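You operate a simulated robot arm through the tools that you are given. There is no shell and no other tool.

You are at the controls of a simulated robot arm. One attempt, no reset.

TASK
Put things in order on the top of the orange table. At the end: the red block is on the brown seals box; the blue lamp stands where the black chock stood; the yellow wedge is on the green board; the black chock from the top of the orange table stands where the yellow wedge stood; whatever was shut is shut again. Leave all else as you found it, and nothing knocked over.

It is judged by the outcome, as a careful person would: the job done as asked, and still so three seconds after it is handed in. It fails if anything else is knocked over, pushed out of place, dropped, spilled or broken. Lids that push on must go on centred and level and be pressed home; caps that screw on are set level and turned clockwise until they are tight.

THE ROBOT
A 5-joint arm with a two-finger parallel gripper, fixed in place. Base frame: the origin is at the foot of the arm, x ahead of it, y to its left, z up; the work surface is at about z = 0. Units: m, degrees, N and s.
With the tool pointing down near the work surface it reaches from about 0.26 to 0.6 m from the base axis. Its first joint turns from -66.0 to 66.0 degrees. The tool tilts only in the upright plane through the base axis and itself; it spins freely about its own axis. Payload 1.57 kg.
The tool frame sits at the grasp point between the pads (the TCP): z along the fingers, y along the line on which they close. The tips reach 0.03 m beyond it. The gripper opens to 0.08 m. The fingers are 0.017 m wide and 0.012 m thick; the gripper's body (0.04 by 0.082 m) begins 0.08 m behind the TCP.
Orientation is that of the tool frame in the base frame, as a unit quaternion [w, x, y, z]. With the fingers straight down and closing along the base's y, the tool's x points along the base's -x, its y along +y and its z along -z.

THE INTERFACE
- The arm moves only by the tool play_rows. Its argument "targets" is a list that holds one entry, the list of rows, each a list of 6 numbers: the shift along the tool's x, y, z in m, then the turn, a rotation vector about the tool's x, y, z in degrees. In form: [[[x, y, z, wx, wy, wz], ...]]. A call has 1 to 20 rows; each row is the pose to reach, as a shift and turn from the pose commanded when the call began, along the tool's axes at that moment. "grip" is the opening, from 0 (shut) to 1 (fully open), set as the call begins (left out, the last holds). Rows are played at 5 a second. More than 0.05 m and 8.6 degrees between two rows, or a gripper value outside its range, and nothing of the call is played. A pose out of reach is approached as far as the arm can. The call stops where the force on the tool passes 40 N (or 10 N more than at its start, if that is more) or the arm is blocked; 0.2 s more then pass. The fingers move at their own pace (about 0.153 m/s each) and stop on an object; they squeeze with about 26 N. The grip force told is the motor's: it shows also when the fingers shut on nothing. Time passes only in rows, and 0.2 s behind the last, so rows that repeat a pose let the fingers close. It gives the time, the measured TCP pose, the force on the tool (base axes), the opening and the grip force at its end, in the units of the frame above (readings bear some noise), with the torque about the TCP (base axes, N m) and any sound that the robot's microphone picked up.
- Cameras (640 x 400 px; columns grow to the right, rows downward): "scene" is fixed at [0.0601, 0.4173, 0.5152]; the picture's right is [-0.52, -0.85, 0.00], its down [-0.57, 0.35, -0.74] and it looks along [0.63, -0.39, -0.67] (base axes); focal length 244 px, centre (320, 200). "wrist" rides on the gripper at [0.072, -0.007, -0.122] in the tool frame; the picture's right is [0.09, 1.00, 0.00], its down [-0.84, 0.08, -0.54] and it looks along [-0.54, 0.05, 0.84] (tool axes); focal length 238 px, centre (320, 200).
- grab_frame(camera): a new picture of that camera. The clock stands still meanwhile.
- point_at(camera, pixels): for up to 12 pixels [column, row] of the newest picture of that camera ("zoom" is the newest enlarged one), the place [x, y, z] in the base frame of the surface seen there, good to about 0.002 m, but the place of the scene camera against the robot may be out by one fixed shift of up to 0.012 m in any direction. The clock stands still meanwhile.
- inspect(camera, box): a new picture of the part [left, top, right, bottom] of that camera's present view, enlarged. The clock stands still meanwhile.
- finish_job(): hands the job in; it is judged then, once.

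Leave the gripper open and the arm clear of the work at the hand-in unless told otherwise.

The tools are called after "Request:" as a command line: name --argument value ..., lists and objects as JSON in quotes. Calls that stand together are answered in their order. play_rows: Moves the arm, as the interface text tells. Its arguments: {"type":"object","properties":{"targets":{"type":"array","items":{"type":"array","items":{"type":"array","items":{"type":"number"}}}},"grip":{"type":"number"}},"required":["targets"]} The other tools are called the same way: grab_frame (camera) takes a picture; point_at (camera, pixels) gives the place of the surface under pixels of a picture; inspect (camera, box) takes an enlarged picture of a part of a camera's view; finish_job () hands the job in.

At the start:

```text
time: 0.0
tool_pos: [0.4211, 0.0595, 0.3074]
ee_rot: [0.0, 0.0, 1.0, 0.0]
wrist_force: [-0.3, -0.3, -0.3]
moment: [-0.02, 0.04, 0.03]
grip_width: 0.0801
finger_force: 0.1
```

scene: 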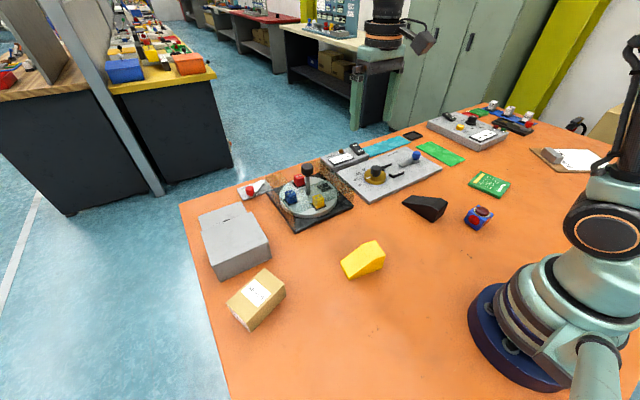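
wrist: 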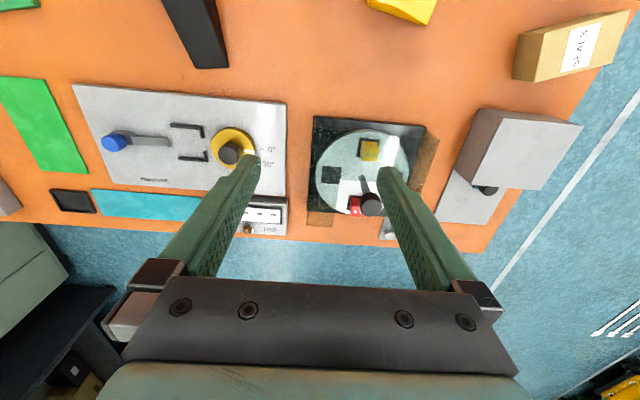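

I see an orange table with a turntable, a panel with a lever and a knob, a grey box, a seals box, a yellow wedge, a black chock and a red/blue thing. I'll enlarge parts of the scene view first.

Request:
inspect --camera "scene" --box '[180, 120, 420, 270]'

Request:
inspect --camera "scene" --box '[380, 90, 620, 240]'

Request:
inspect --camera "scene" --box '[180, 190, 420, 340]'

```text
2.67 times, centred on (300, 195) of scene
```

zoom: 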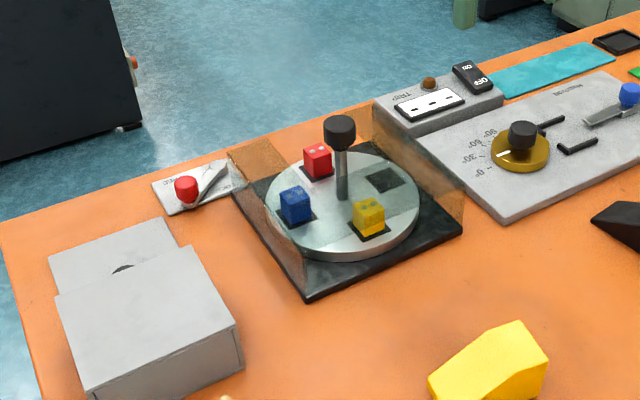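

```text
2.67 times, centred on (500, 165) of scene
```

zoom: 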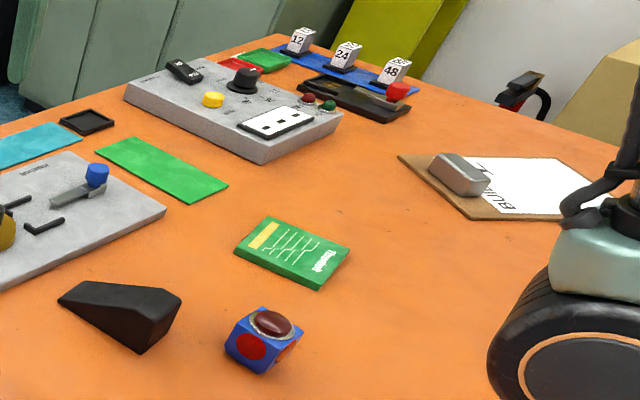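

```text
2.67 times, centred on (300, 265) of scene
```

zoom: 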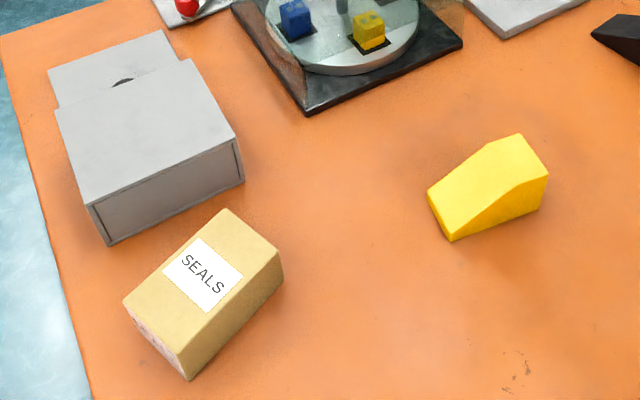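

I'll measure key points in the whole scene view: table objects, turntable, panels.

Request:
grab_frame --camera "scene"

Request:
point_at --camera "scene" --pixels '[[363, 255], [425, 205], [479, 212], [490, 184], [440, 152], [255, 295], [298, 180], [290, 197], [318, 201], [308, 169], [235, 235], [250, 189]]'

Request:
inspect --camera "scene" --box '[250, 145, 370, 235]'

Request:
inspect --camera "scene" --box '[400, 170, 520, 245]'

Request:
inspect --camera "scene" --box '[320, 130, 480, 210]'

Request:
inspect --camera "scene" --box '[420, 90, 620, 190]'

```text
taken
```

scene: 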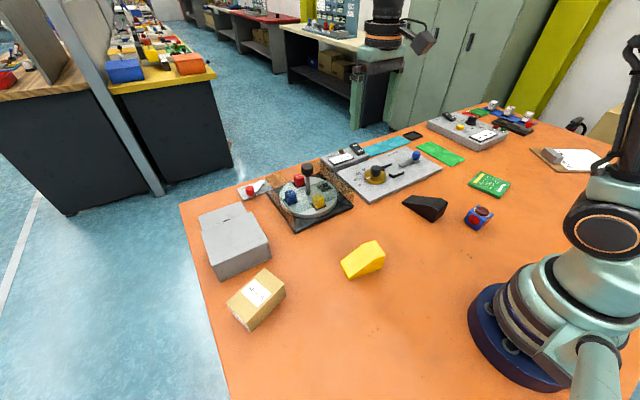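

```text
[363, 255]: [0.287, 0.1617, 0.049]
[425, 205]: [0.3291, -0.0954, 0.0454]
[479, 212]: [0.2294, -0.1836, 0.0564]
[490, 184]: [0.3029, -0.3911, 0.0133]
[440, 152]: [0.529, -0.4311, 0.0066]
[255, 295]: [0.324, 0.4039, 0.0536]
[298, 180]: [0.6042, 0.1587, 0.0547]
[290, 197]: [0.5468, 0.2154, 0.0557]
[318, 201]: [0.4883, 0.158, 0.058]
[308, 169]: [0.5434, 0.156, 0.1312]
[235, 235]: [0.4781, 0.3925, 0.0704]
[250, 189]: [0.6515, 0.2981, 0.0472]
```

```text
4.44 times, centred on (310, 190) of scene
```

zoom: 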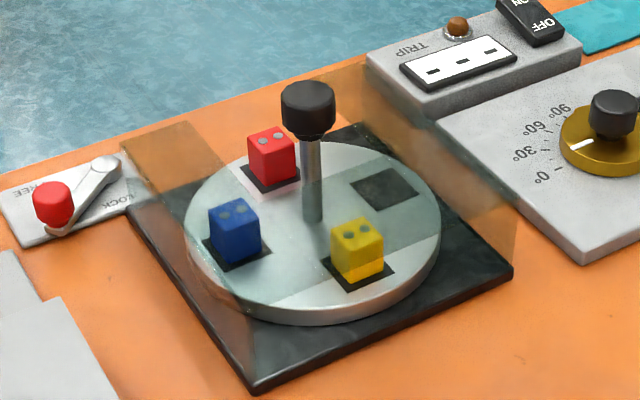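

```text
5.33 times, centred on (460, 208) of scene
```

zoom: 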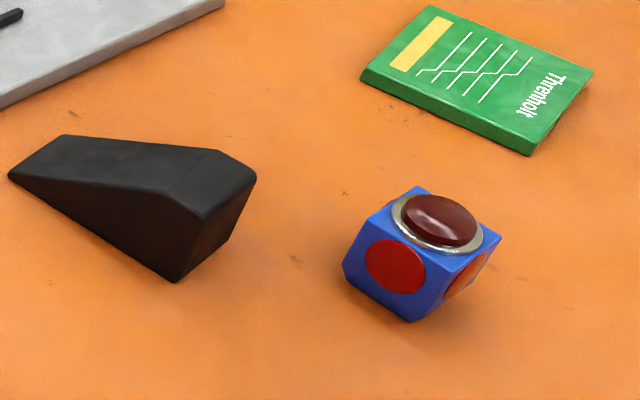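

```text
4.00 times, centred on (400, 170) of scene
```

zoom: 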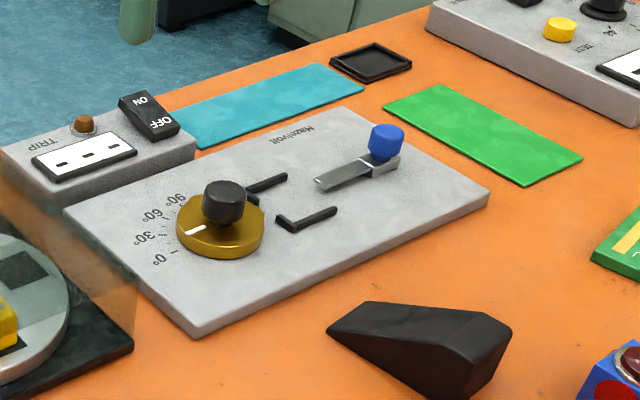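

```text
3.20 times, centred on (520, 140) of scene
```

zoom: 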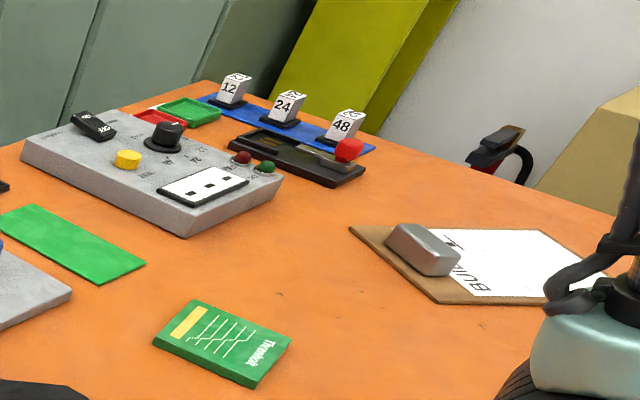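

The red block sits on a covered turntable with a FREE/LOCK lever beside it. There are two green flat items: a plain strip at (440,152) and a "Threnholt" piece at (490,184). I'll look from the wrist camera.

Request:
inspect --camera "wrist" --box '[280, 90, 460, 250]'

Request:
inspect --camera "wrist" --box '[420, 0, 640, 260]'

Request:
inspect --camera "wrist" --box '[0, 60, 300, 250]'

```text
2.50 times, centred on (370, 170) of wrist
```

zoom: 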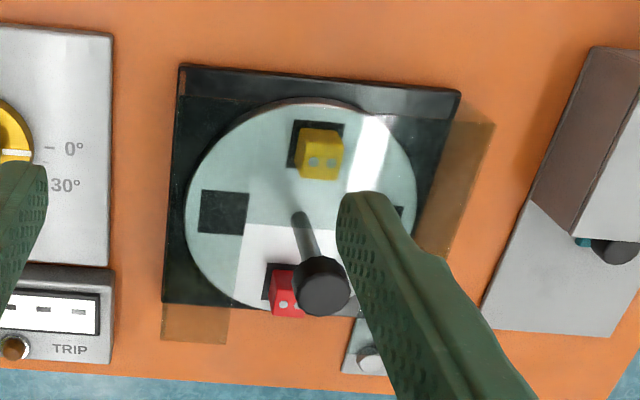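

```text
1.54 times, centred on (530, 130) of wrist
```

zoom: 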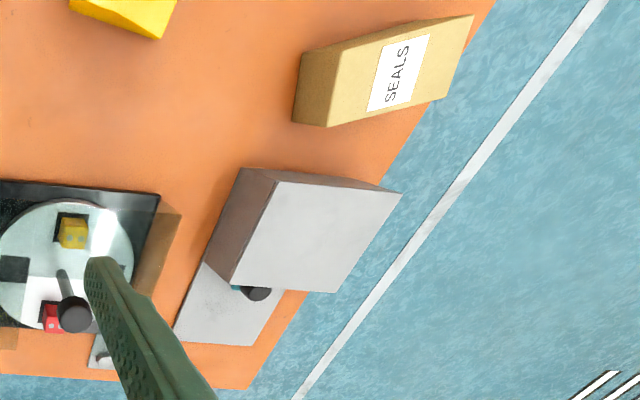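

```text
2.11 times, centred on (150, 155) of wrist
```

zoom: 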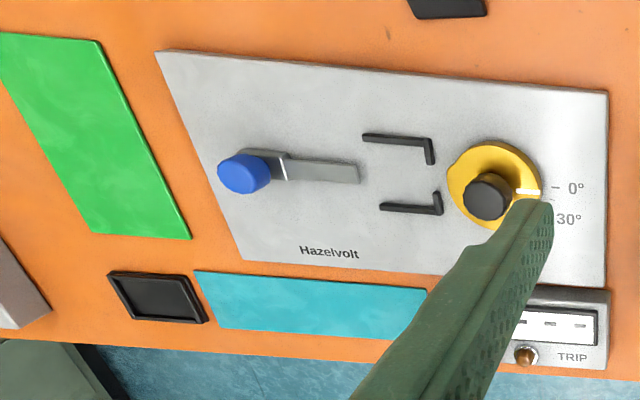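

The fingers hide part of the turntable, so I'll move the arm forward and left (staying at 0.30 m height) to look straight at the turntable from above.

Request:
play_rows --targets '[[[-0.036, 0.027, 0, 0, 0, 0], [-0.072, 0.054, 0, 0, 0, 0], [-0.109, 0.08, 0, 0, 0, 0], [-0.109, 0.08, 0, 0, 0, 0]]]' --grip 1

Request:
grab_frame --camera "wrist"

Request:
inspect --camera "wrist" --box '[220, 0, 460, 180]'

```text
time: 1.0
tool_pos: [0.5297, 0.1402, 0.3075]
ee_rot: [-0.001, 0.0, 1.0, 0.001]
wrist_force: [0.8, -0.7, 0.0]
moment: [-0.02, 0.01, 0.0]
grip_width: 0.0799
finger_force: 0.0
```

```text
taken
```

wrist: 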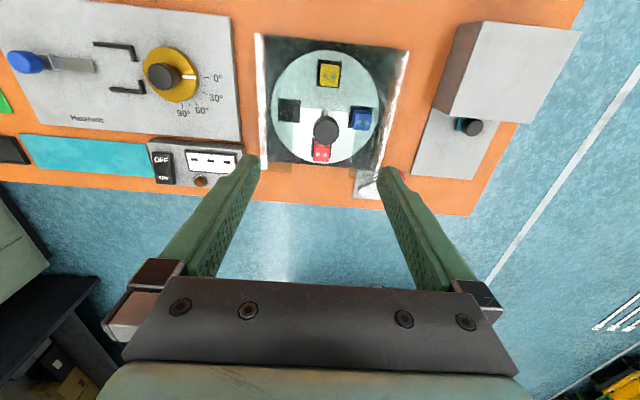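

```text
2.22 times, centred on (340, 90) of wrist
```

zoom: 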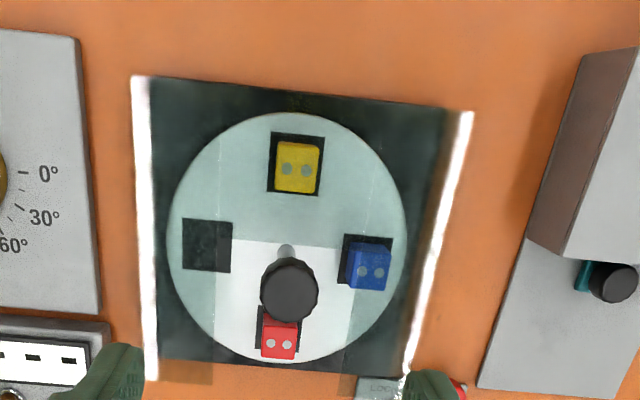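

The cover over the turntable seems to have an untinted slot around the post and the red block. I'll measure the wheel, blocks, cover and knob.

Request:
point_at --camera "zoom" --pixels '[[140, 80], [466, 116], [280, 200], [300, 150], [288, 292], [278, 350], [225, 300], [240, 260], [345, 290], [207, 245], [372, 272], [282, 325]]'

Request:
point_at --camera "zoom" --pixels '[[150, 375], [405, 372], [170, 370], [380, 385], [300, 370], [463, 390], [615, 280], [600, 130], [540, 240], [500, 370], [585, 65], [250, 30]]'

```text
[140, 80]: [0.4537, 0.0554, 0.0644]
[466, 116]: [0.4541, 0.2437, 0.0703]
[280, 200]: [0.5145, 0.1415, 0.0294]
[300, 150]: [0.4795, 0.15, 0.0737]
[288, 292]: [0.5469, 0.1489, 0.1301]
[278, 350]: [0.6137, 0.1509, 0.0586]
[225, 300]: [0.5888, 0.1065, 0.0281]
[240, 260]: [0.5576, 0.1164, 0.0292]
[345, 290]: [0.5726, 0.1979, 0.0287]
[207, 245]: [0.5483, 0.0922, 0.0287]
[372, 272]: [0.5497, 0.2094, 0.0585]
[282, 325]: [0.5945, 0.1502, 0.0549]
```

```text
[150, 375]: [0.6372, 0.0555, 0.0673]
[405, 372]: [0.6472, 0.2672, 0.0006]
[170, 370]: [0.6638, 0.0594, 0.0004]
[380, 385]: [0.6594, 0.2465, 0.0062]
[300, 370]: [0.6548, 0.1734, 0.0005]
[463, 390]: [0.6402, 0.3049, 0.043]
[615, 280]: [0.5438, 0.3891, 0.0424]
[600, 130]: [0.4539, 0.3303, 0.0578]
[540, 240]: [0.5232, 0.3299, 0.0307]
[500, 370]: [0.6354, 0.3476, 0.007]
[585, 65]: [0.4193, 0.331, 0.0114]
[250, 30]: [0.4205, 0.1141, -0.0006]
```

I need to know the cover's shape. I'll sample a grid across the turntable to see where glass is met.

Request:
point_at --camera "zoom" --pixels '[[200, 120], [250, 120], [330, 120], [400, 130], [430, 200], [380, 220], [330, 220], [260, 225], [190, 200], [190, 330], [380, 330], [240, 350]]'

Request:
point_at --camera "zoom" --pixels '[[220, 345], [320, 350], [345, 340], [355, 350], [210, 280], [215, 350], [300, 200], [310, 170], [285, 180], [335, 180], [370, 190], [240, 180]]'

Request:
inspect --camera "wrist" --box '[270, 60, 390, 170]'

```text
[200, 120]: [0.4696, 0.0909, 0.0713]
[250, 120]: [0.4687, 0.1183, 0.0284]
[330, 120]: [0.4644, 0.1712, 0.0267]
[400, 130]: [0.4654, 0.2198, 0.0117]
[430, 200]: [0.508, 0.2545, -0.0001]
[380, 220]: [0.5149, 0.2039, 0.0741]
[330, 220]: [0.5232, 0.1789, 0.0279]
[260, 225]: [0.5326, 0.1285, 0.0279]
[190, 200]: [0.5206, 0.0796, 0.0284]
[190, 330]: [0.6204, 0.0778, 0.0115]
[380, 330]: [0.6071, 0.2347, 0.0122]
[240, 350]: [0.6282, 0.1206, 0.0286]
```

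```text
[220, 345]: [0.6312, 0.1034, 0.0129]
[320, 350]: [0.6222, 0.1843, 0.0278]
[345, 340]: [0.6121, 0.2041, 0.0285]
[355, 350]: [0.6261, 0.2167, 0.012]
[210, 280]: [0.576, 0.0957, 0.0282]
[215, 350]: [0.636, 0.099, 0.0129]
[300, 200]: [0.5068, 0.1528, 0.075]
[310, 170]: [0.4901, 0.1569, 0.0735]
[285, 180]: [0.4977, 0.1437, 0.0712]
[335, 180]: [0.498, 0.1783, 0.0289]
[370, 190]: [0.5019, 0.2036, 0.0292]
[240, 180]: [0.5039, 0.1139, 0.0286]
```

```text
3.64 times, centred on (330, 115) of wrist
```

zoom: 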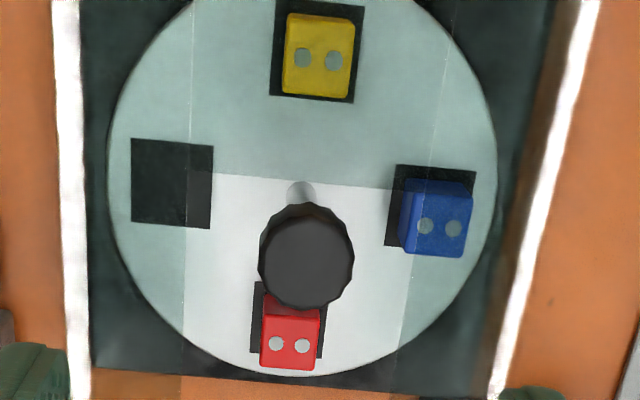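

The glass roof (z≈0.074) covers the near half and two side strips. The slot around the red block (about 0.604, 0.150) is open. I'll test at a safe height whether the arm reaches above the red block with the tool straight down.

Request:
play_rows --targets '[[[-0.025, 0.004, 0.03, 0, 0, 0], [-0.05, 0.008, 0.06, 0, 0, 0], [-0.074, 0.011, 0.09, 0, 0, 0], [-0.074, 0.011, 0.11, 0, 0, 0], [-0.074, 0.011, 0.11, 0, 0, 0]]]' --grip 1

Request:
grab_frame --camera "wrist"

Request:
grab_frame --camera "scene"

```text
time: 2.2
tool_pos: [0.5722, 0.1385, 0.2027]
ee_rot: [0.0, 0.001, 1.0, 0.0]
wrist_force: [1.0, 0.4, 0.2]
moment: [0.02, -0.02, -0.03]
grip_width: 0.0799
finger_force: 0.1
out of reach, approached as far as the arm can: row 1, 2, 3, 4, 5
```

```text
taken
```

wrist: 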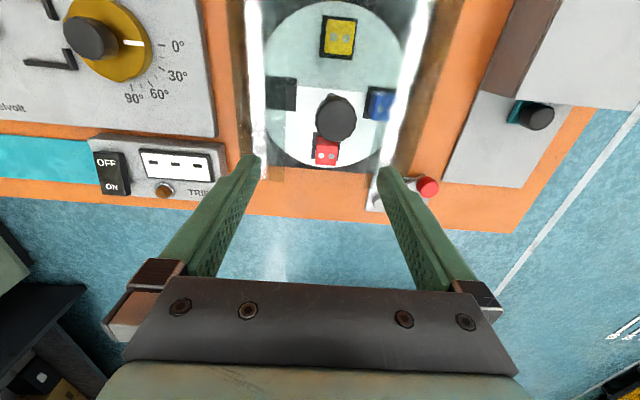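

```text
taken
```

scene: 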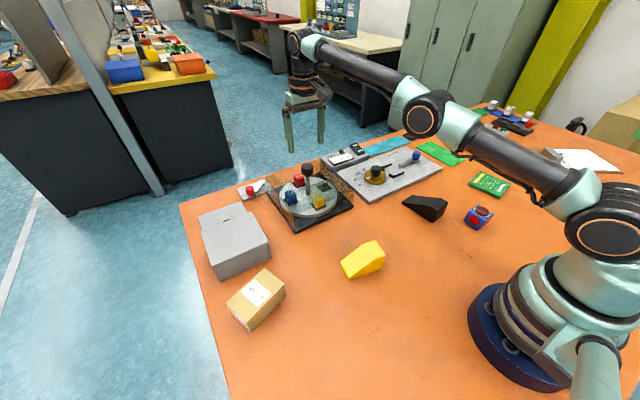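

Straight down the reach ends at radius 0.589 (red block is at 0.622), so the red block will need a small outward tilt. Next I'll lift and move to the right side to view the green things, the lamp and the chock.

Request:
play_rows --targets '[[[0.03, -0.01, -0.04, 0, 0, 0], [0.05, -0.03, -0.08, 0, 0, 0], [0.08, -0.07, -0.09, 0, 0, 0], [0.1, -0.11, -0.1, 0, 0, 0], [0.12, -0.15, -0.1, 0, 0, 0], [0.14, -0.19, -0.1, 0, 0, 0], [0.15, -0.23, -0.1, 0, 0, 0], [0.16, -0.27, -0.1, 0, 0, 0], [0.17, -0.31, -0.1, 0, 0, 0], [0.18, -0.35, -0.1, 0, 0, 0], [0.19, -0.39, -0.1, 0, 0, 0], [0.204, -0.431, -0.1, 0, 0, 0], [0.204, -0.431, -0.1, 0, 0, 0]]]' --grip 1

Request:
grab_frame --camera "wrist"

```text
refused: row 1 steps farther than a row can; nothing moved
```

```text
taken
```

wrist: 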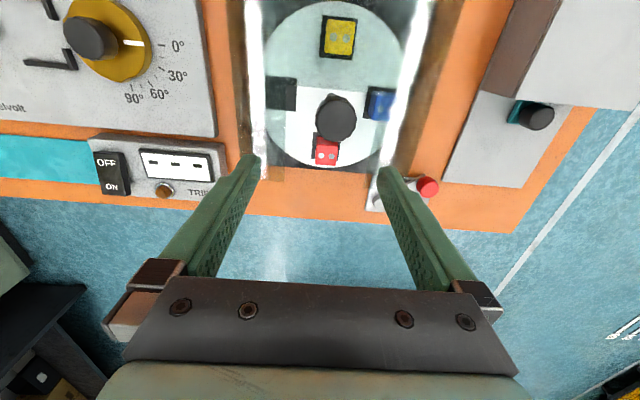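

The first row was just over the step limit; I'll shorten it and repeat the move to the right side.

Request:
play_rows --targets '[[[0.02, -0.01, -0.04, 0, 0, 0], [0.045, -0.03, -0.07, 0, 0, 0], [0.07, -0.065, -0.09, 0, 0, 0], [0.09, -0.105, -0.1, 0, 0, 0], [0.11, -0.145, -0.1, 0, 0, 0], [0.13, -0.185, -0.1, 0, 0, 0], [0.145, -0.225, -0.1, 0, 0, 0], [0.16, -0.265, -0.1, 0, 0, 0], [0.17, -0.31, -0.1, 0, 0, 0], [0.18, -0.35, -0.1, 0, 0, 0], [0.19, -0.39, -0.1, 0, 0, 0], [0.204, -0.431, -0.1, 0, 0, 0], [0.204, -0.431, -0.1, 0, 0, 0]]]' --grip 1

Request:
grab_frame --camera "wrist"

```text
time: 5.0
tool_pos: [0.3696, -0.2895, 0.3051]
ee_rot: [0.0, 0.0, 1.0, 0.0]
wrist_force: [0.3, 0.2, 0.2]
moment: [0.0, 0.01, 0.02]
grip_width: 0.0798
finger_force: 0.0
```

```text
taken
```

wrist: 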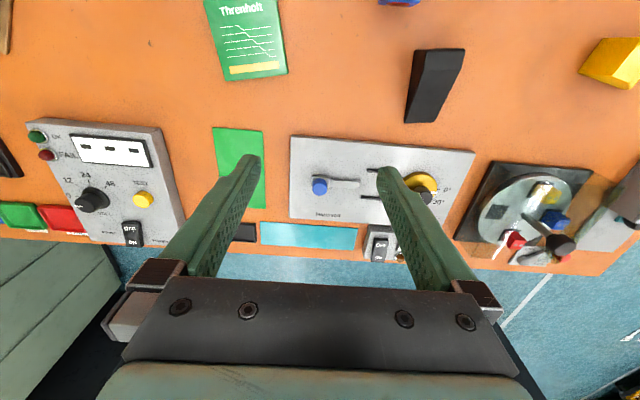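

Now both green items are in view: the "Threnholt" at (245,40) and the plain strip at (240,165). I'll enlarge them and measure their corners.

Request:
inspect --camera "wrist" --box '[180, 0, 320, 100]'

Request:
point_at --camera "zoom" --pixels '[[112, 10], [440, 10], [212, 360], [475, 320], [300, 150], [330, 300], [100, 200], [560, 200]]'

Request:
inspect --camera "wrist" --box '[180, 110, 320, 250]'

Request:
point_at --camera "wrist" --pixels '[[214, 130], [261, 132], [240, 160], [222, 195], [262, 206], [300, 235], [250, 140], [470, 155], [295, 140]]'

```text
4.00 times, centred on (250, 50) of wrist
```

zoom: 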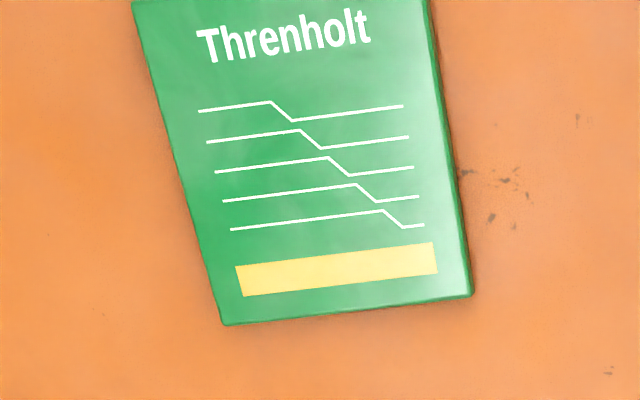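

```text
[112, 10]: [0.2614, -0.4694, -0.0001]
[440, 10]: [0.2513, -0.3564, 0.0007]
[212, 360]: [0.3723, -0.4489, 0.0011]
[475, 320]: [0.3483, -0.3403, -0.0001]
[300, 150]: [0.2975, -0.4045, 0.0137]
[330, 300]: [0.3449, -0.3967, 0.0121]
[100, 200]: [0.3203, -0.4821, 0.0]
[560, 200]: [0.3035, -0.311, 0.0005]
```

```text
2.86 times, centred on (250, 180) of wrist
```

zoom: 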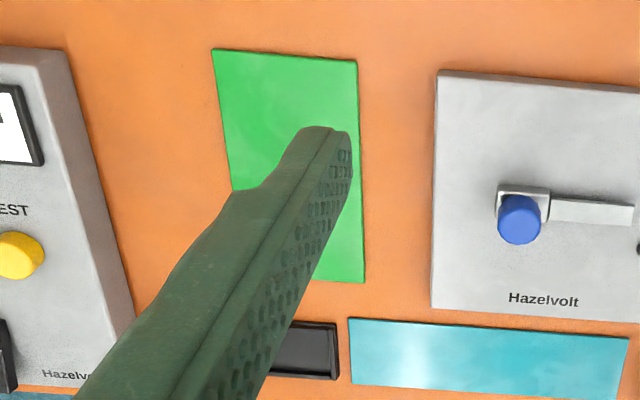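

```text
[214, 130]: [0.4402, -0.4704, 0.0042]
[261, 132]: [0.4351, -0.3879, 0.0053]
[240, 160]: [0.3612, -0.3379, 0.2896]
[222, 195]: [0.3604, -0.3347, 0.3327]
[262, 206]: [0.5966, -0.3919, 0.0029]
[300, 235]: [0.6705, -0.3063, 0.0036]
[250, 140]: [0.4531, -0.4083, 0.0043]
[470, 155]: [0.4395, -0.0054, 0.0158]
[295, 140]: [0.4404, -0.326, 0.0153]
```

The Threnholt piece is a printed circuit board (traces, gold contact strip), about 13 mm thick and within reach; the plain strips are thin mats lying largely out of reach. So the Threnholt is the green board. Next I'll move back to look at the lamp, chock and wedge from above.

Request:
play_rows --targets '[[[0.02, 0.035, 0, 0, 0, 0], [0.04, 0.07, 0, 0, 0, 0], [0.06, 0.105, 0, 0, 0, 0], [0.07, 0.14, 0, 0, 0, 0], [0.07, 0.14, 0, 0, 0, 0]]]' --grip 1

Request:
grab_frame --camera "wrist"

Request:
inspect --camera "wrist" --box '[260, 0, 420, 130]'

```text
time: 6.2
tool_pos: [0.3, -0.1516, 0.3053]
ee_rot: [0.0, 0.0, 1.0, 0.0]
wrist_force: [-0.5, 0.1, 0.1]
moment: [-0.02, -0.01, 0.01]
grip_width: 0.0799
finger_force: 0.0
```

```text
taken
```

wrist: 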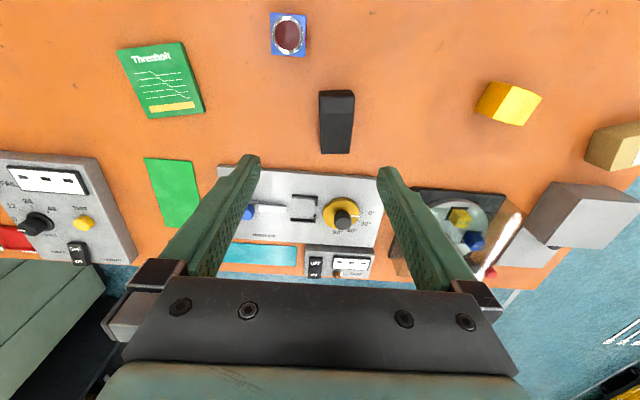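

```text
3.08 times, centred on (340, 65) of wrist
```

zoom: 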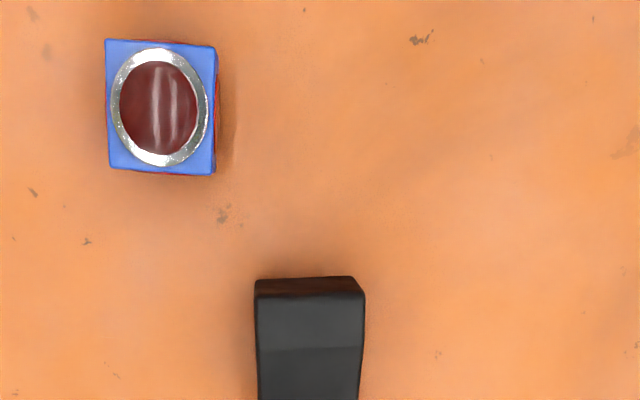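

I'll measure lamp corners and chock edges from this picture.

Request:
point_at --camera "zoom" --pixels '[[109, 42], [213, 50], [212, 172], [112, 166], [158, 105], [260, 286], [355, 284], [361, 300], [262, 345], [355, 350], [310, 390], [310, 310]]'

Request:
inspect --camera "wrist" --box '[290, 70, 390, 170]'

Request:
point_at --camera "wrist" --pixels '[[320, 93], [354, 93], [321, 152], [350, 152], [335, 140], [335, 110], [335, 125], [337, 148], [356, 97], [335, 95]]'

Request:
inspect --camera "wrist" --box '[450, 60, 570, 150]'

Request:
point_at --camera "wrist" --pixels '[[490, 82], [542, 95], [512, 84], [523, 125], [477, 110], [510, 95], [492, 105], [527, 105], [500, 115]]'

```text
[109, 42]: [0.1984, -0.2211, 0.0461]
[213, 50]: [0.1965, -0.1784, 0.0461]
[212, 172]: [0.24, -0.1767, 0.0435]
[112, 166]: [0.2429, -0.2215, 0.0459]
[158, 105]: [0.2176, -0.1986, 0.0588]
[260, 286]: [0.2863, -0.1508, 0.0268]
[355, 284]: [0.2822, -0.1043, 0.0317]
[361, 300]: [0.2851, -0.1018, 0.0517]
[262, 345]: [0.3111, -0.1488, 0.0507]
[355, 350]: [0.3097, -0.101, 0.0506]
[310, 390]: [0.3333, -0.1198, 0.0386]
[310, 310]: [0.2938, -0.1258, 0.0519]
```

```text
4.00 times, centred on (340, 120) of wrist
```

zoom: 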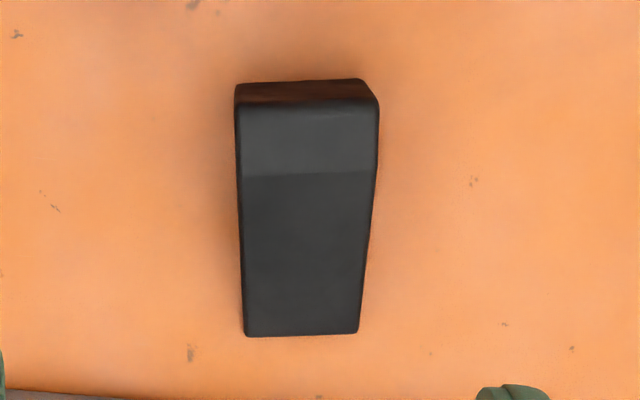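

```text
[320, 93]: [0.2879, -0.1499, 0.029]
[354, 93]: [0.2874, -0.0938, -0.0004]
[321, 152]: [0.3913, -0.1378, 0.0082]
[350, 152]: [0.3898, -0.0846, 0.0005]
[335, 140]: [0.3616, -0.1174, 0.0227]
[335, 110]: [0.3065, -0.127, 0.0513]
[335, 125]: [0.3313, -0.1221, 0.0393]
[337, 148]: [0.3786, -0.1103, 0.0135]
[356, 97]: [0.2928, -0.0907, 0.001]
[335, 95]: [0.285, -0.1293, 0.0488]
```

```text
4.44 times, centred on (510, 105) of wrist
```

zoom: 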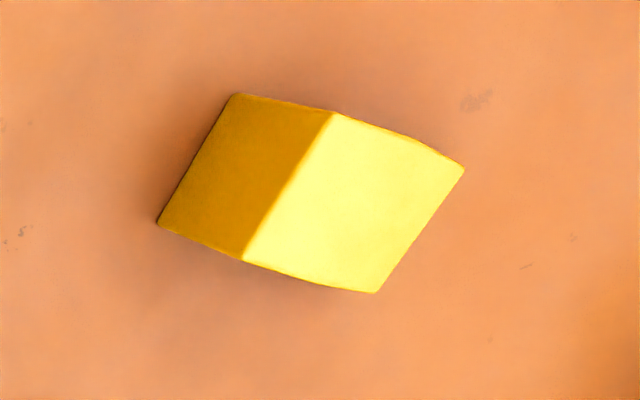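

```text
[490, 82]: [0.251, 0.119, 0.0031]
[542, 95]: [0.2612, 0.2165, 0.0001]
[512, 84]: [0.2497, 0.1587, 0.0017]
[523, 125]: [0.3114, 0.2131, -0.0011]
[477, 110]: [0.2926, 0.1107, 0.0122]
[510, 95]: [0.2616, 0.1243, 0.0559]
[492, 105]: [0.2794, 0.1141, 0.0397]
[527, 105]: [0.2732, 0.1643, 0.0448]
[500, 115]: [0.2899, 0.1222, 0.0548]
```

Lamp: about 44 mm square, centre (0.2195, -0.199), aligned with the base axes. The chock runs along x with its heel at x≈0.285. I'll go above the yellow wedge for precise measurement.

Request:
play_rows --targets '[[[-0.005, 0.045, 0, 0, 0, 0], [-0.01, 0.09, 0, 0, 0, 0], [-0.015, 0.135, 0, 0, 0, 0], [-0.02, 0.18, 0, 0, 0, 0], [-0.022, 0.225, 0, 0, 0, 0], [-0.022, 0.27, 0.0, 0, 0, 0], [-0.022, 0.305, 0.02, 0, 0, 0], [-0.022, 0.305, 0.05, 0, 0, 0], [-0.022, 0.305, 0.05, 0, 0, 0]]]' --grip 1

Request:
grab_frame --camera "wrist"

Request:
inspect --camera "wrist" --box '[230, 0, 410, 120]'

```text
time: 8.2
tool_pos: [0.3204, 0.1564, 0.254]
ee_rot: [0.0, -0.001, 1.0, -0.001]
wrist_force: [0.0, -0.4, 0.9]
moment: [-0.01, -0.01, 0.02]
grip_width: 0.0799
finger_force: 0.1
```

```text
taken
```

wrist: 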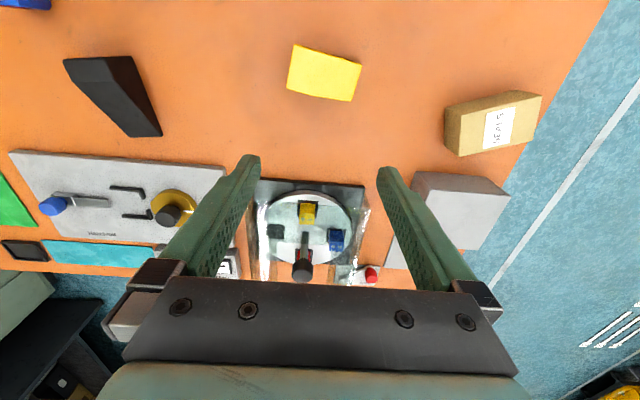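

```text
3.33 times, centred on (320, 60) of wrist
```

zoom: 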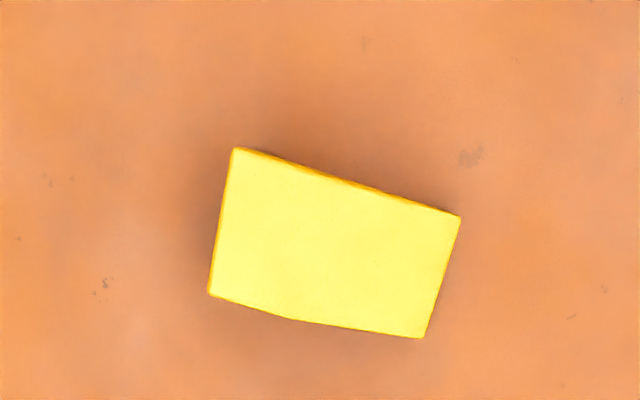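

Directly above the wedge now. I'll measure its corners and slope, then the seals box.

Request:
point_at --camera "zoom" --pixels '[[238, 155], [214, 290], [222, 225], [280, 200], [270, 250], [300, 310], [320, 180], [350, 250], [400, 270], [452, 220], [420, 332], [438, 275]]'

Request:
point_at --camera "wrist" --pixels '[[446, 112], [536, 93], [541, 98], [530, 143], [463, 153], [495, 125], [455, 130], [520, 130], [470, 112], [530, 100]]'

Request:
inspect --camera "wrist" --box '[430, 80, 560, 170]'

```text
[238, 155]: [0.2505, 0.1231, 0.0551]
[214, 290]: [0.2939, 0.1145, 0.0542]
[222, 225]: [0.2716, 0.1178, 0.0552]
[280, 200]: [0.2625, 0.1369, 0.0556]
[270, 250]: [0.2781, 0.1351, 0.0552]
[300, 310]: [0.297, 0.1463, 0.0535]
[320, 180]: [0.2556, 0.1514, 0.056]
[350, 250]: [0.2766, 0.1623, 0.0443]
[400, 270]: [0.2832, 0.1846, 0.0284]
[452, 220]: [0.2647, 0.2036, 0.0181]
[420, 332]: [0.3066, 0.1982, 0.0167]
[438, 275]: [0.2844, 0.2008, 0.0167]
```

```text
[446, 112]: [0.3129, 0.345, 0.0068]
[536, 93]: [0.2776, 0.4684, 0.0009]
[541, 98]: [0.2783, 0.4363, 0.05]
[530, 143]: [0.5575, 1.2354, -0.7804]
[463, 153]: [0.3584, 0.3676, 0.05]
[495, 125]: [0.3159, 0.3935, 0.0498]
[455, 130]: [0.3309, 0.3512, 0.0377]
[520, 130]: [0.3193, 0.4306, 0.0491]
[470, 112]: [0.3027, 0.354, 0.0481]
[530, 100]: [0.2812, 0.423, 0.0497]
```

```text
4.44 times, centred on (495, 125) of wrist
```

zoom: 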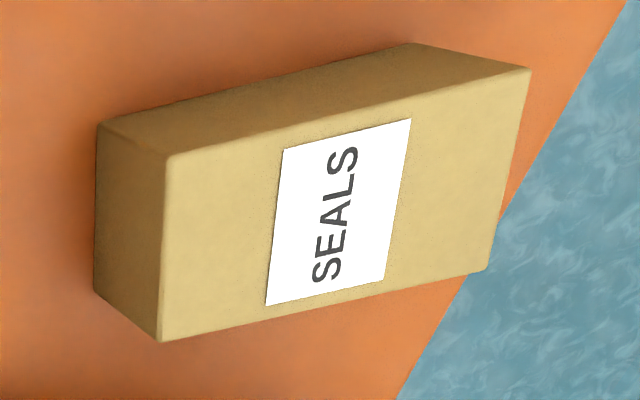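

Wedge: heel midpoint (0.272, 0.117), thin end (0.286, 0.202), width 47 mm, top 0.055. Seals box top is z=0.05, centre near (0.318, 0.394). Next I'll view the chock from directly above for its exact place and heading.

Request:
play_rows --targets '[[[-0.015, -0.045, 0, 0, 0, 0], [-0.03, -0.09, 0, 0, 0, 0], [-0.045, -0.135, 0, 0, 0, 0], [-0.06, -0.18, 0, 0, 0, 0], [-0.072, -0.225, 0, 0, 0, 0], [-0.085, -0.27, 0, 0, 0, 0], [-0.085, -0.27, 0, 0, 0, 0]]]' --grip 1

Request:
grab_frame --camera "wrist"

Request:
inspect --camera "wrist" --box '[240, 0, 400, 120]'

```text
time: 9.8
tool_pos: [0.4043, -0.113, 0.2532]
ee_rot: [0.0, 0.0, 1.0, 0.0]
wrist_force: [-0.3, 0.4, -0.4]
moment: [0.01, -0.01, -0.03]
grip_width: 0.0799
finger_force: 0.1
```

```text
taken
```

wrist: 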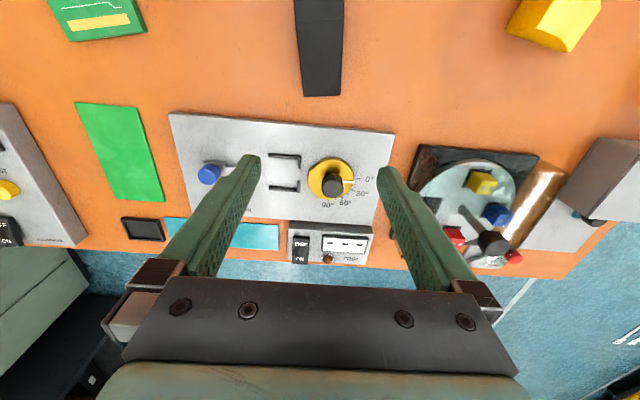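

```text
3.33 times, centred on (320, 60) of wrist
```

zoom: 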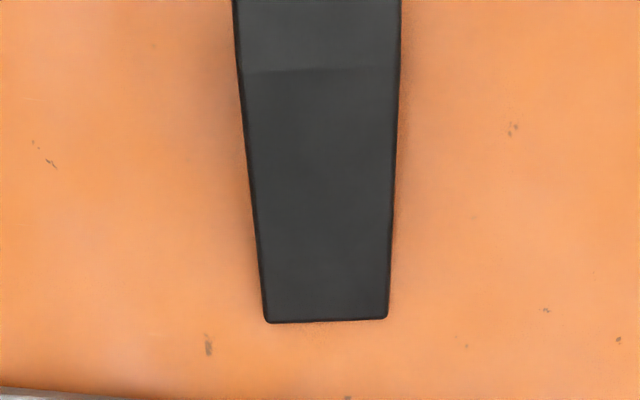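

The heel is out of this view; I'll measure the thin end here, then step back for the heel.

Request:
point_at --camera "zoom" --pixels '[[270, 316], [383, 313], [325, 316], [262, 250], [388, 250], [250, 150], [394, 150], [242, 90], [399, 90], [320, 70], [320, 10], [320, 200]]'

Request:
play_rows --targets '[[[0.03, 0, 0, 0, 0, 0], [0.06, 0, 0, 0, 0, 0], [0.06, 0, 0, 0, 0, 0]]]' --grip 1

Request:
inspect --camera "wrist" --box '[240, 0, 400, 120]'

```text
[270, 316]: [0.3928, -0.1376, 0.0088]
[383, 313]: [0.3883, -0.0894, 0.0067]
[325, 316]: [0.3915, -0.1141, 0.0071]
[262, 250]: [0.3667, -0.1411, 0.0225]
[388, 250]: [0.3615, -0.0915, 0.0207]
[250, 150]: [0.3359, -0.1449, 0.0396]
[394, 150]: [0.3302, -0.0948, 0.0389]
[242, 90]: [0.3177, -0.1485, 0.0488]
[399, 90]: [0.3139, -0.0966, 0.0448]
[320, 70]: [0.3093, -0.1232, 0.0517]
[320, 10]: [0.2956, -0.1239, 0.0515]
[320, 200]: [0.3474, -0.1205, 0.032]
```

```text
time: 10.6
tool_pos: [0.3433, -0.1126, 0.2541]
ee_rot: [0.0, 0.0, 1.0, 0.0]
wrist_force: [-0.9, -0.1, -0.4]
moment: [-0.03, 0.0, -0.01]
grip_width: 0.0799
finger_force: 0.0
```

```text
3.33 times, centred on (320, 60) of wrist
```

zoom: 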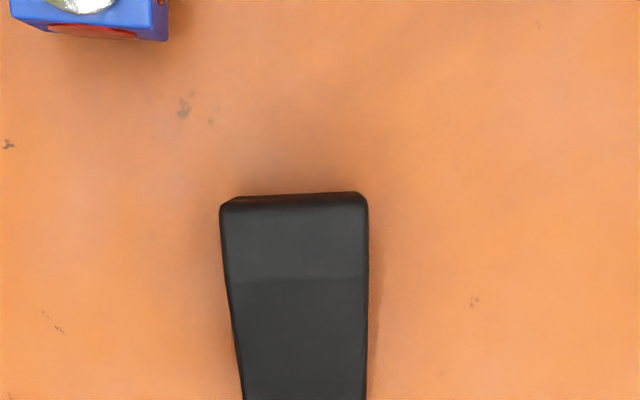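

Request:
point_at --camera "zoom" --pixels '[[228, 206], [360, 200], [295, 203], [230, 260], [362, 260], [236, 320], [360, 320], [295, 240], [240, 370], [358, 370], [295, 300], [295, 198]]'

```text
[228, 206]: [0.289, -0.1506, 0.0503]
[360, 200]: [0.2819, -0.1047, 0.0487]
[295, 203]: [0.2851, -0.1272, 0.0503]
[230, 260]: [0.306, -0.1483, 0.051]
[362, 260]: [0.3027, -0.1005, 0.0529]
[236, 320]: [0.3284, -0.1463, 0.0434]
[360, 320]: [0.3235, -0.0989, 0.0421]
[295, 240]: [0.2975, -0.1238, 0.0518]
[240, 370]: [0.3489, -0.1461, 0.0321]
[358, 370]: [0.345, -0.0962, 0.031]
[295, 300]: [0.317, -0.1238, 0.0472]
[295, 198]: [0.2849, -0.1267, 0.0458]
```

Chock: heel midpoint (0.284,-0.127), thin end (0.392,-0.113), so centre (0.338,-0.120), heading 7.5°. Now above the green board to measure it.

Request:
play_rows --targets '[[[-0.005, -0.047, 0, 0, 0, 0], [-0.01, -0.094, 0, 0, 0, 0], [-0.015, -0.141, 0, 0, 0, 0], [-0.02, -0.188, 0, 0, 0, 0], [-0.022, -0.235, 0, 0, 0, 0], [-0.022, -0.28, 0, 0, 0, 0], [-0.022, -0.28, 0, 0, 0, 0]]]' --grip 1

Request:
grab_frame --camera "wrist"

Request:
inspect --camera "wrist" --box '[220, 0, 420, 150]'

```text
time: 12.2
tool_pos: [0.3644, -0.3967, 0.2542]
ee_rot: [0.0, 0.0, 1.0, 0.001]
wrist_force: [0.1, 0.3, 0.3]
moment: [-0.03, 0.03, 0.0]
grip_width: 0.0801
finger_force: 0.1
```

```text
taken
```

wrist: 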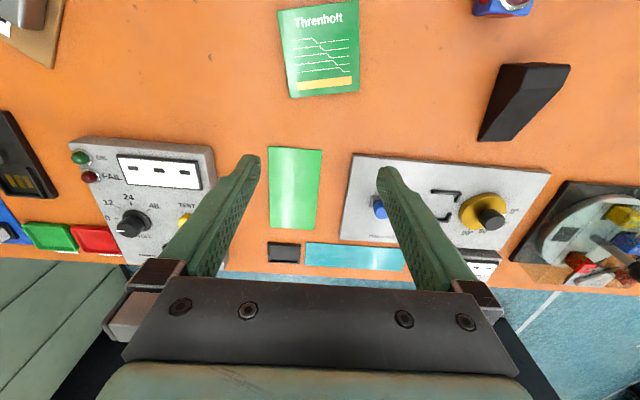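

```text
2.67 times, centred on (320, 75) of wrist
```

zoom: 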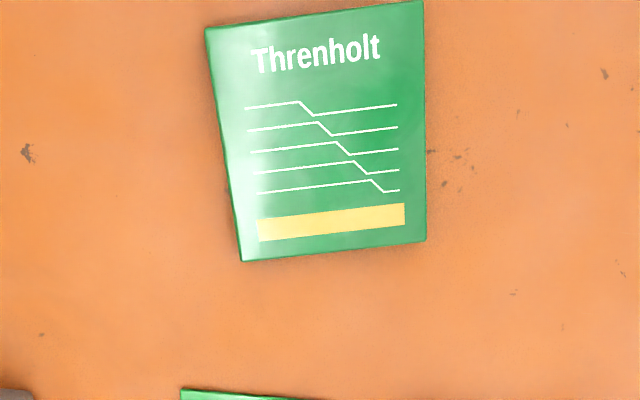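

Request:
point_at --camera "zoom" --pixels '[[212, 35], [418, 10], [421, 236], [246, 255], [325, 130], [225, 150], [420, 120], [330, 245], [310, 22]]'

Request:
inspect --camera "wrist" --box '[270, 0, 370, 105]'

```text
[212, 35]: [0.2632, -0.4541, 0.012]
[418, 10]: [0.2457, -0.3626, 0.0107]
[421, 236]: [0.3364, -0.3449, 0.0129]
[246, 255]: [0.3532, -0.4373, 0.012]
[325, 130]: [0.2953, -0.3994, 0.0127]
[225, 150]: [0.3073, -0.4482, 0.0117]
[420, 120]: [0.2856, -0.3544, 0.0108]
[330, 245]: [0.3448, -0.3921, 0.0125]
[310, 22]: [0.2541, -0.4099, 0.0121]
```

```text
3.81 times, centred on (320, 52) of wrist
```

zoom: 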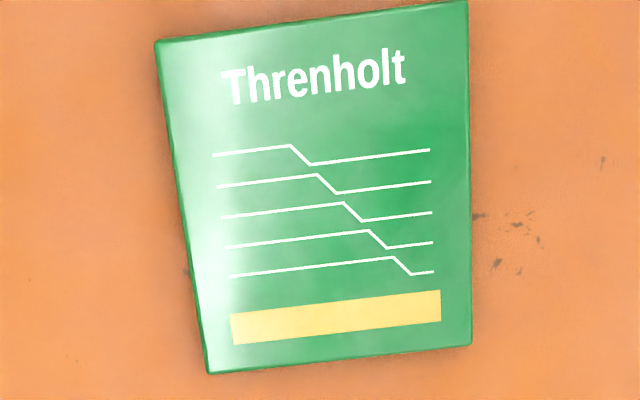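

Board centre is (0.300,-0.400), top z≈0.012, sides ~95 mm, turned 10.7°. Now I'll go over the yellow wedge, turning the gripper 80.6° so the fingers close across its width.

Request:
play_rows --targets '[[[0.0072, 0.0457, 0, 0, 0, -6.72], [0.0144, 0.0914, 0, 0, 0, -13.43], [0.0217, 0.1371, 0, 0, 0, -20.15], [0.0289, 0.1828, 0, 0, 0, -26.87], [0.0361, 0.2285, 0, 0, 0, -33.58], [0.0433, 0.2742, 0, 0, 0, -40.3], [0.0505, 0.3199, 0, 0, 0, -47.02], [0.0577, 0.3656, 0, 0, 0, -53.73], [0.065, 0.4113, 0, 0, 0, -60.45], [0.0722, 0.457, 0, 0, 0, -67.17], [0.0794, 0.5027, 0, 0, 0, -73.88], [0.0866, 0.5484, 0, 0, 0, -80.6], [0.0866, 0.5484, 0, 0, 0, -80.6]]]' --grip 1

Request:
grab_frame --camera "wrist"

```text
time: 15.0
tool_pos: [0.2797, 0.154, 0.2533]
ee_rot: [0.0, -0.646, 0.763, -0.001]
wrist_force: [-0.5, -0.3, -0.8]
moment: [0.03, -0.01, 0.0]
grip_width: 0.0799
finger_force: 0.0
```

```text
taken
```

wrist: 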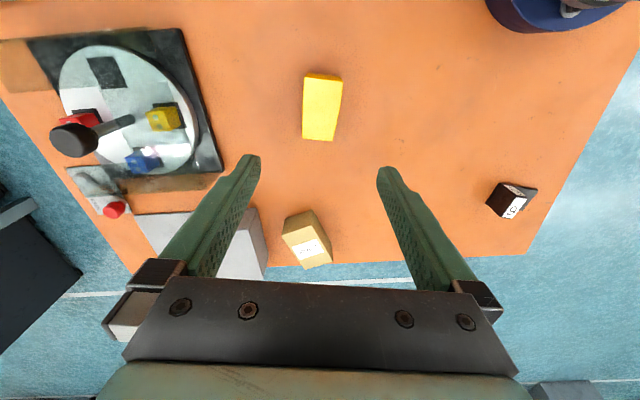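

The wedge is centred between the fingers (column 321). I'll descend to z≈0.10 first and check alignment.

Request:
play_rows --targets '[[[0.001, 0.001, 0.045, 0, 0, 0], [0.002, 0.0016, 0.09, 0, 0, 0], [0.0026, 0.0016, 0.135, 0, 0, 0], [0.0026, 0.0016, 0.153, 0, 0, 0], [0.0026, 0.0016, 0.153, 0, 0, 0]]]' --grip 1

Request:
grab_frame --camera "wrist"

```text
time: 16.2
tool_pos: [0.2772, 0.1526, 0.1003]
ee_rot: [-0.001, -0.647, 0.763, 0.0]
wrist_force: [0.2, 0.6, -0.4]
moment: [0.02, -0.02, -0.02]
grip_width: 0.0801
finger_force: 0.0
```

```text
taken
```

wrist: 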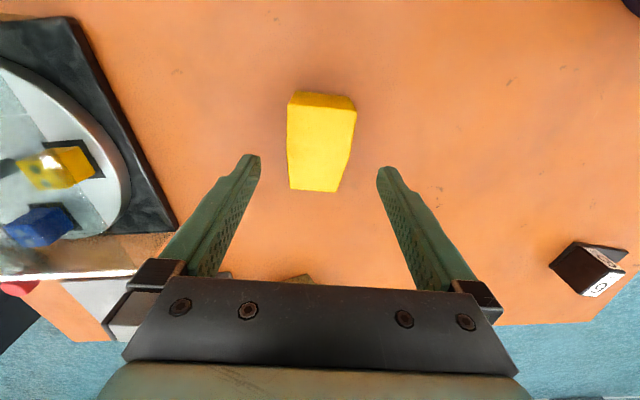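

Alignment is good. I'll descend to z≈0.036 (tips 6 mm above the table) and close.

Request:
play_rows --targets '[[[0, 0, 0.03, 0, 0, 0], [0, 0, 0.05, 0, 0, 0], [0, 0, 0.064, 0, 0, 0], [0, 0, 0.064, 0, 0, 0]]]' --grip 1

Request:
play_rows --targets '[[[0, 0, 0, 0, 0, 0], [0, 0, 0, 0, 0, 0], [0, 0, 0, 0, 0, 0]]]' --grip 0.3

Request:
grab_frame --camera "wrist"

```text
time: 17.2
tool_pos: [0.2787, 0.1525, 0.0371]
ee_rot: [0.001, -0.647, 0.762, 0.0]
wrist_force: [-0.1, -0.3, 0.2]
moment: [0.02, -0.04, -0.02]
grip_width: 0.08
finger_force: 0.1
```

```text
time: 18.0
tool_pos: [0.2781, 0.152, 0.0374]
ee_rot: [0.0, -0.647, 0.763, 0.0]
wrist_force: [-0.3, 0.3, -0.1]
moment: [-0.01, -0.02, -0.02]
grip_width: 0.0478
finger_force: 25.5
```

```text
taken
```

wrist: 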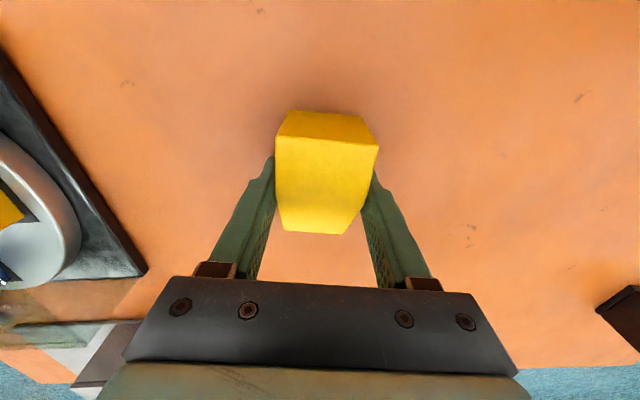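

Gripped at width 0.0478 with 25.5 N. I'll lift it 0.115 m and check.

Request:
play_rows --targets '[[[0, 0, -0.02, 0, 0, 0], [0, 0, -0.06, 0, 0, 0], [0, 0, -0.1, 0, 0, 0], [0, 0, -0.115, 0, 0, 0], [0, 0, -0.115, 0, 0, 0]]]' --grip 0.3

Request:
grab_frame --camera "wrist"

Request:
grab_frame --camera "scene"

```text
time: 19.2
tool_pos: [0.2796, 0.1521, 0.1543]
ee_rot: [0.0, -0.647, 0.763, 0.0]
wrist_force: [0.7, 1.0, 0.6]
moment: [0.02, 0.02, -0.03]
grip_width: 0.0242
finger_force: 0.0
```

```text
taken
```

wrist: 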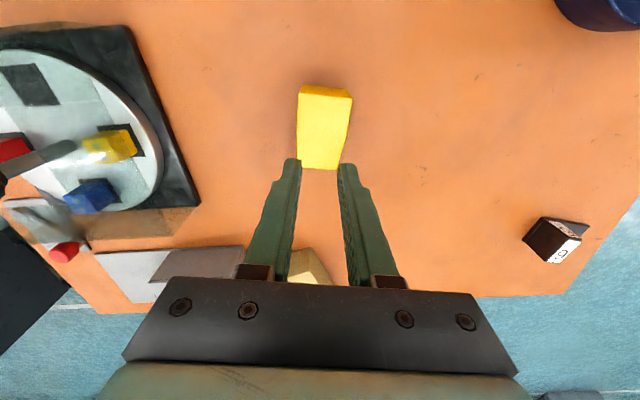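

```text
taken
```

scene: 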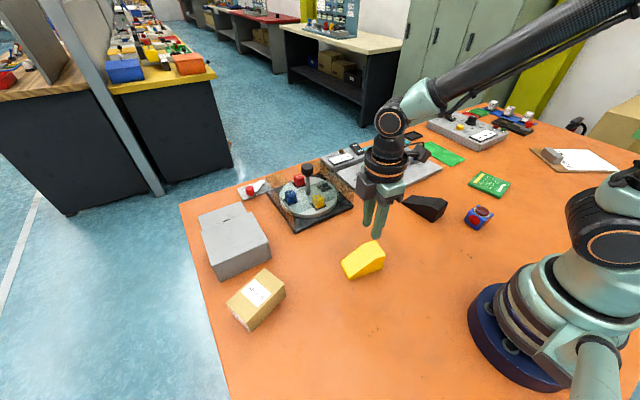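

The fingers slipped off during the lift (opening now 0.0242, no force); the wedge still stands on the table. I'll check whether it moved and look at its shape.

Request:
inspect --camera "wrist" --box '[260, 60, 400, 190]'

Request:
point_at --camera "zoom" --pixels '[[182, 128], [410, 160], [300, 140], [200, 170], [390, 190], [300, 250], [300, 400], [180, 480], [350, 485]]'

Request:
inspect --camera "scene" --box '[320, 220, 410, 290]'

```text
3.08 times, centred on (330, 125) of wrist
```

zoom: 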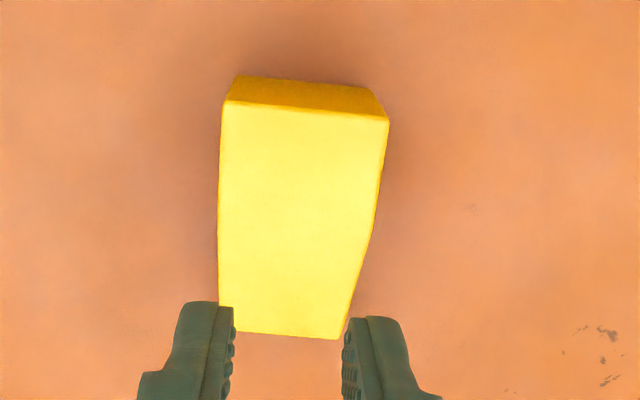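

```text
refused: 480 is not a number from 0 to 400
```

```text
5.71 times, centred on (365, 255) of scene
```

zoom: 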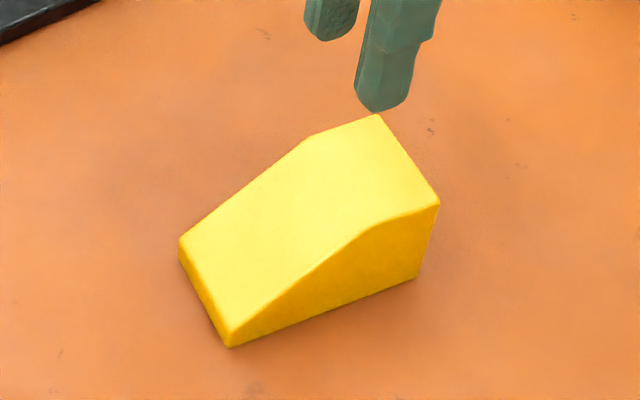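

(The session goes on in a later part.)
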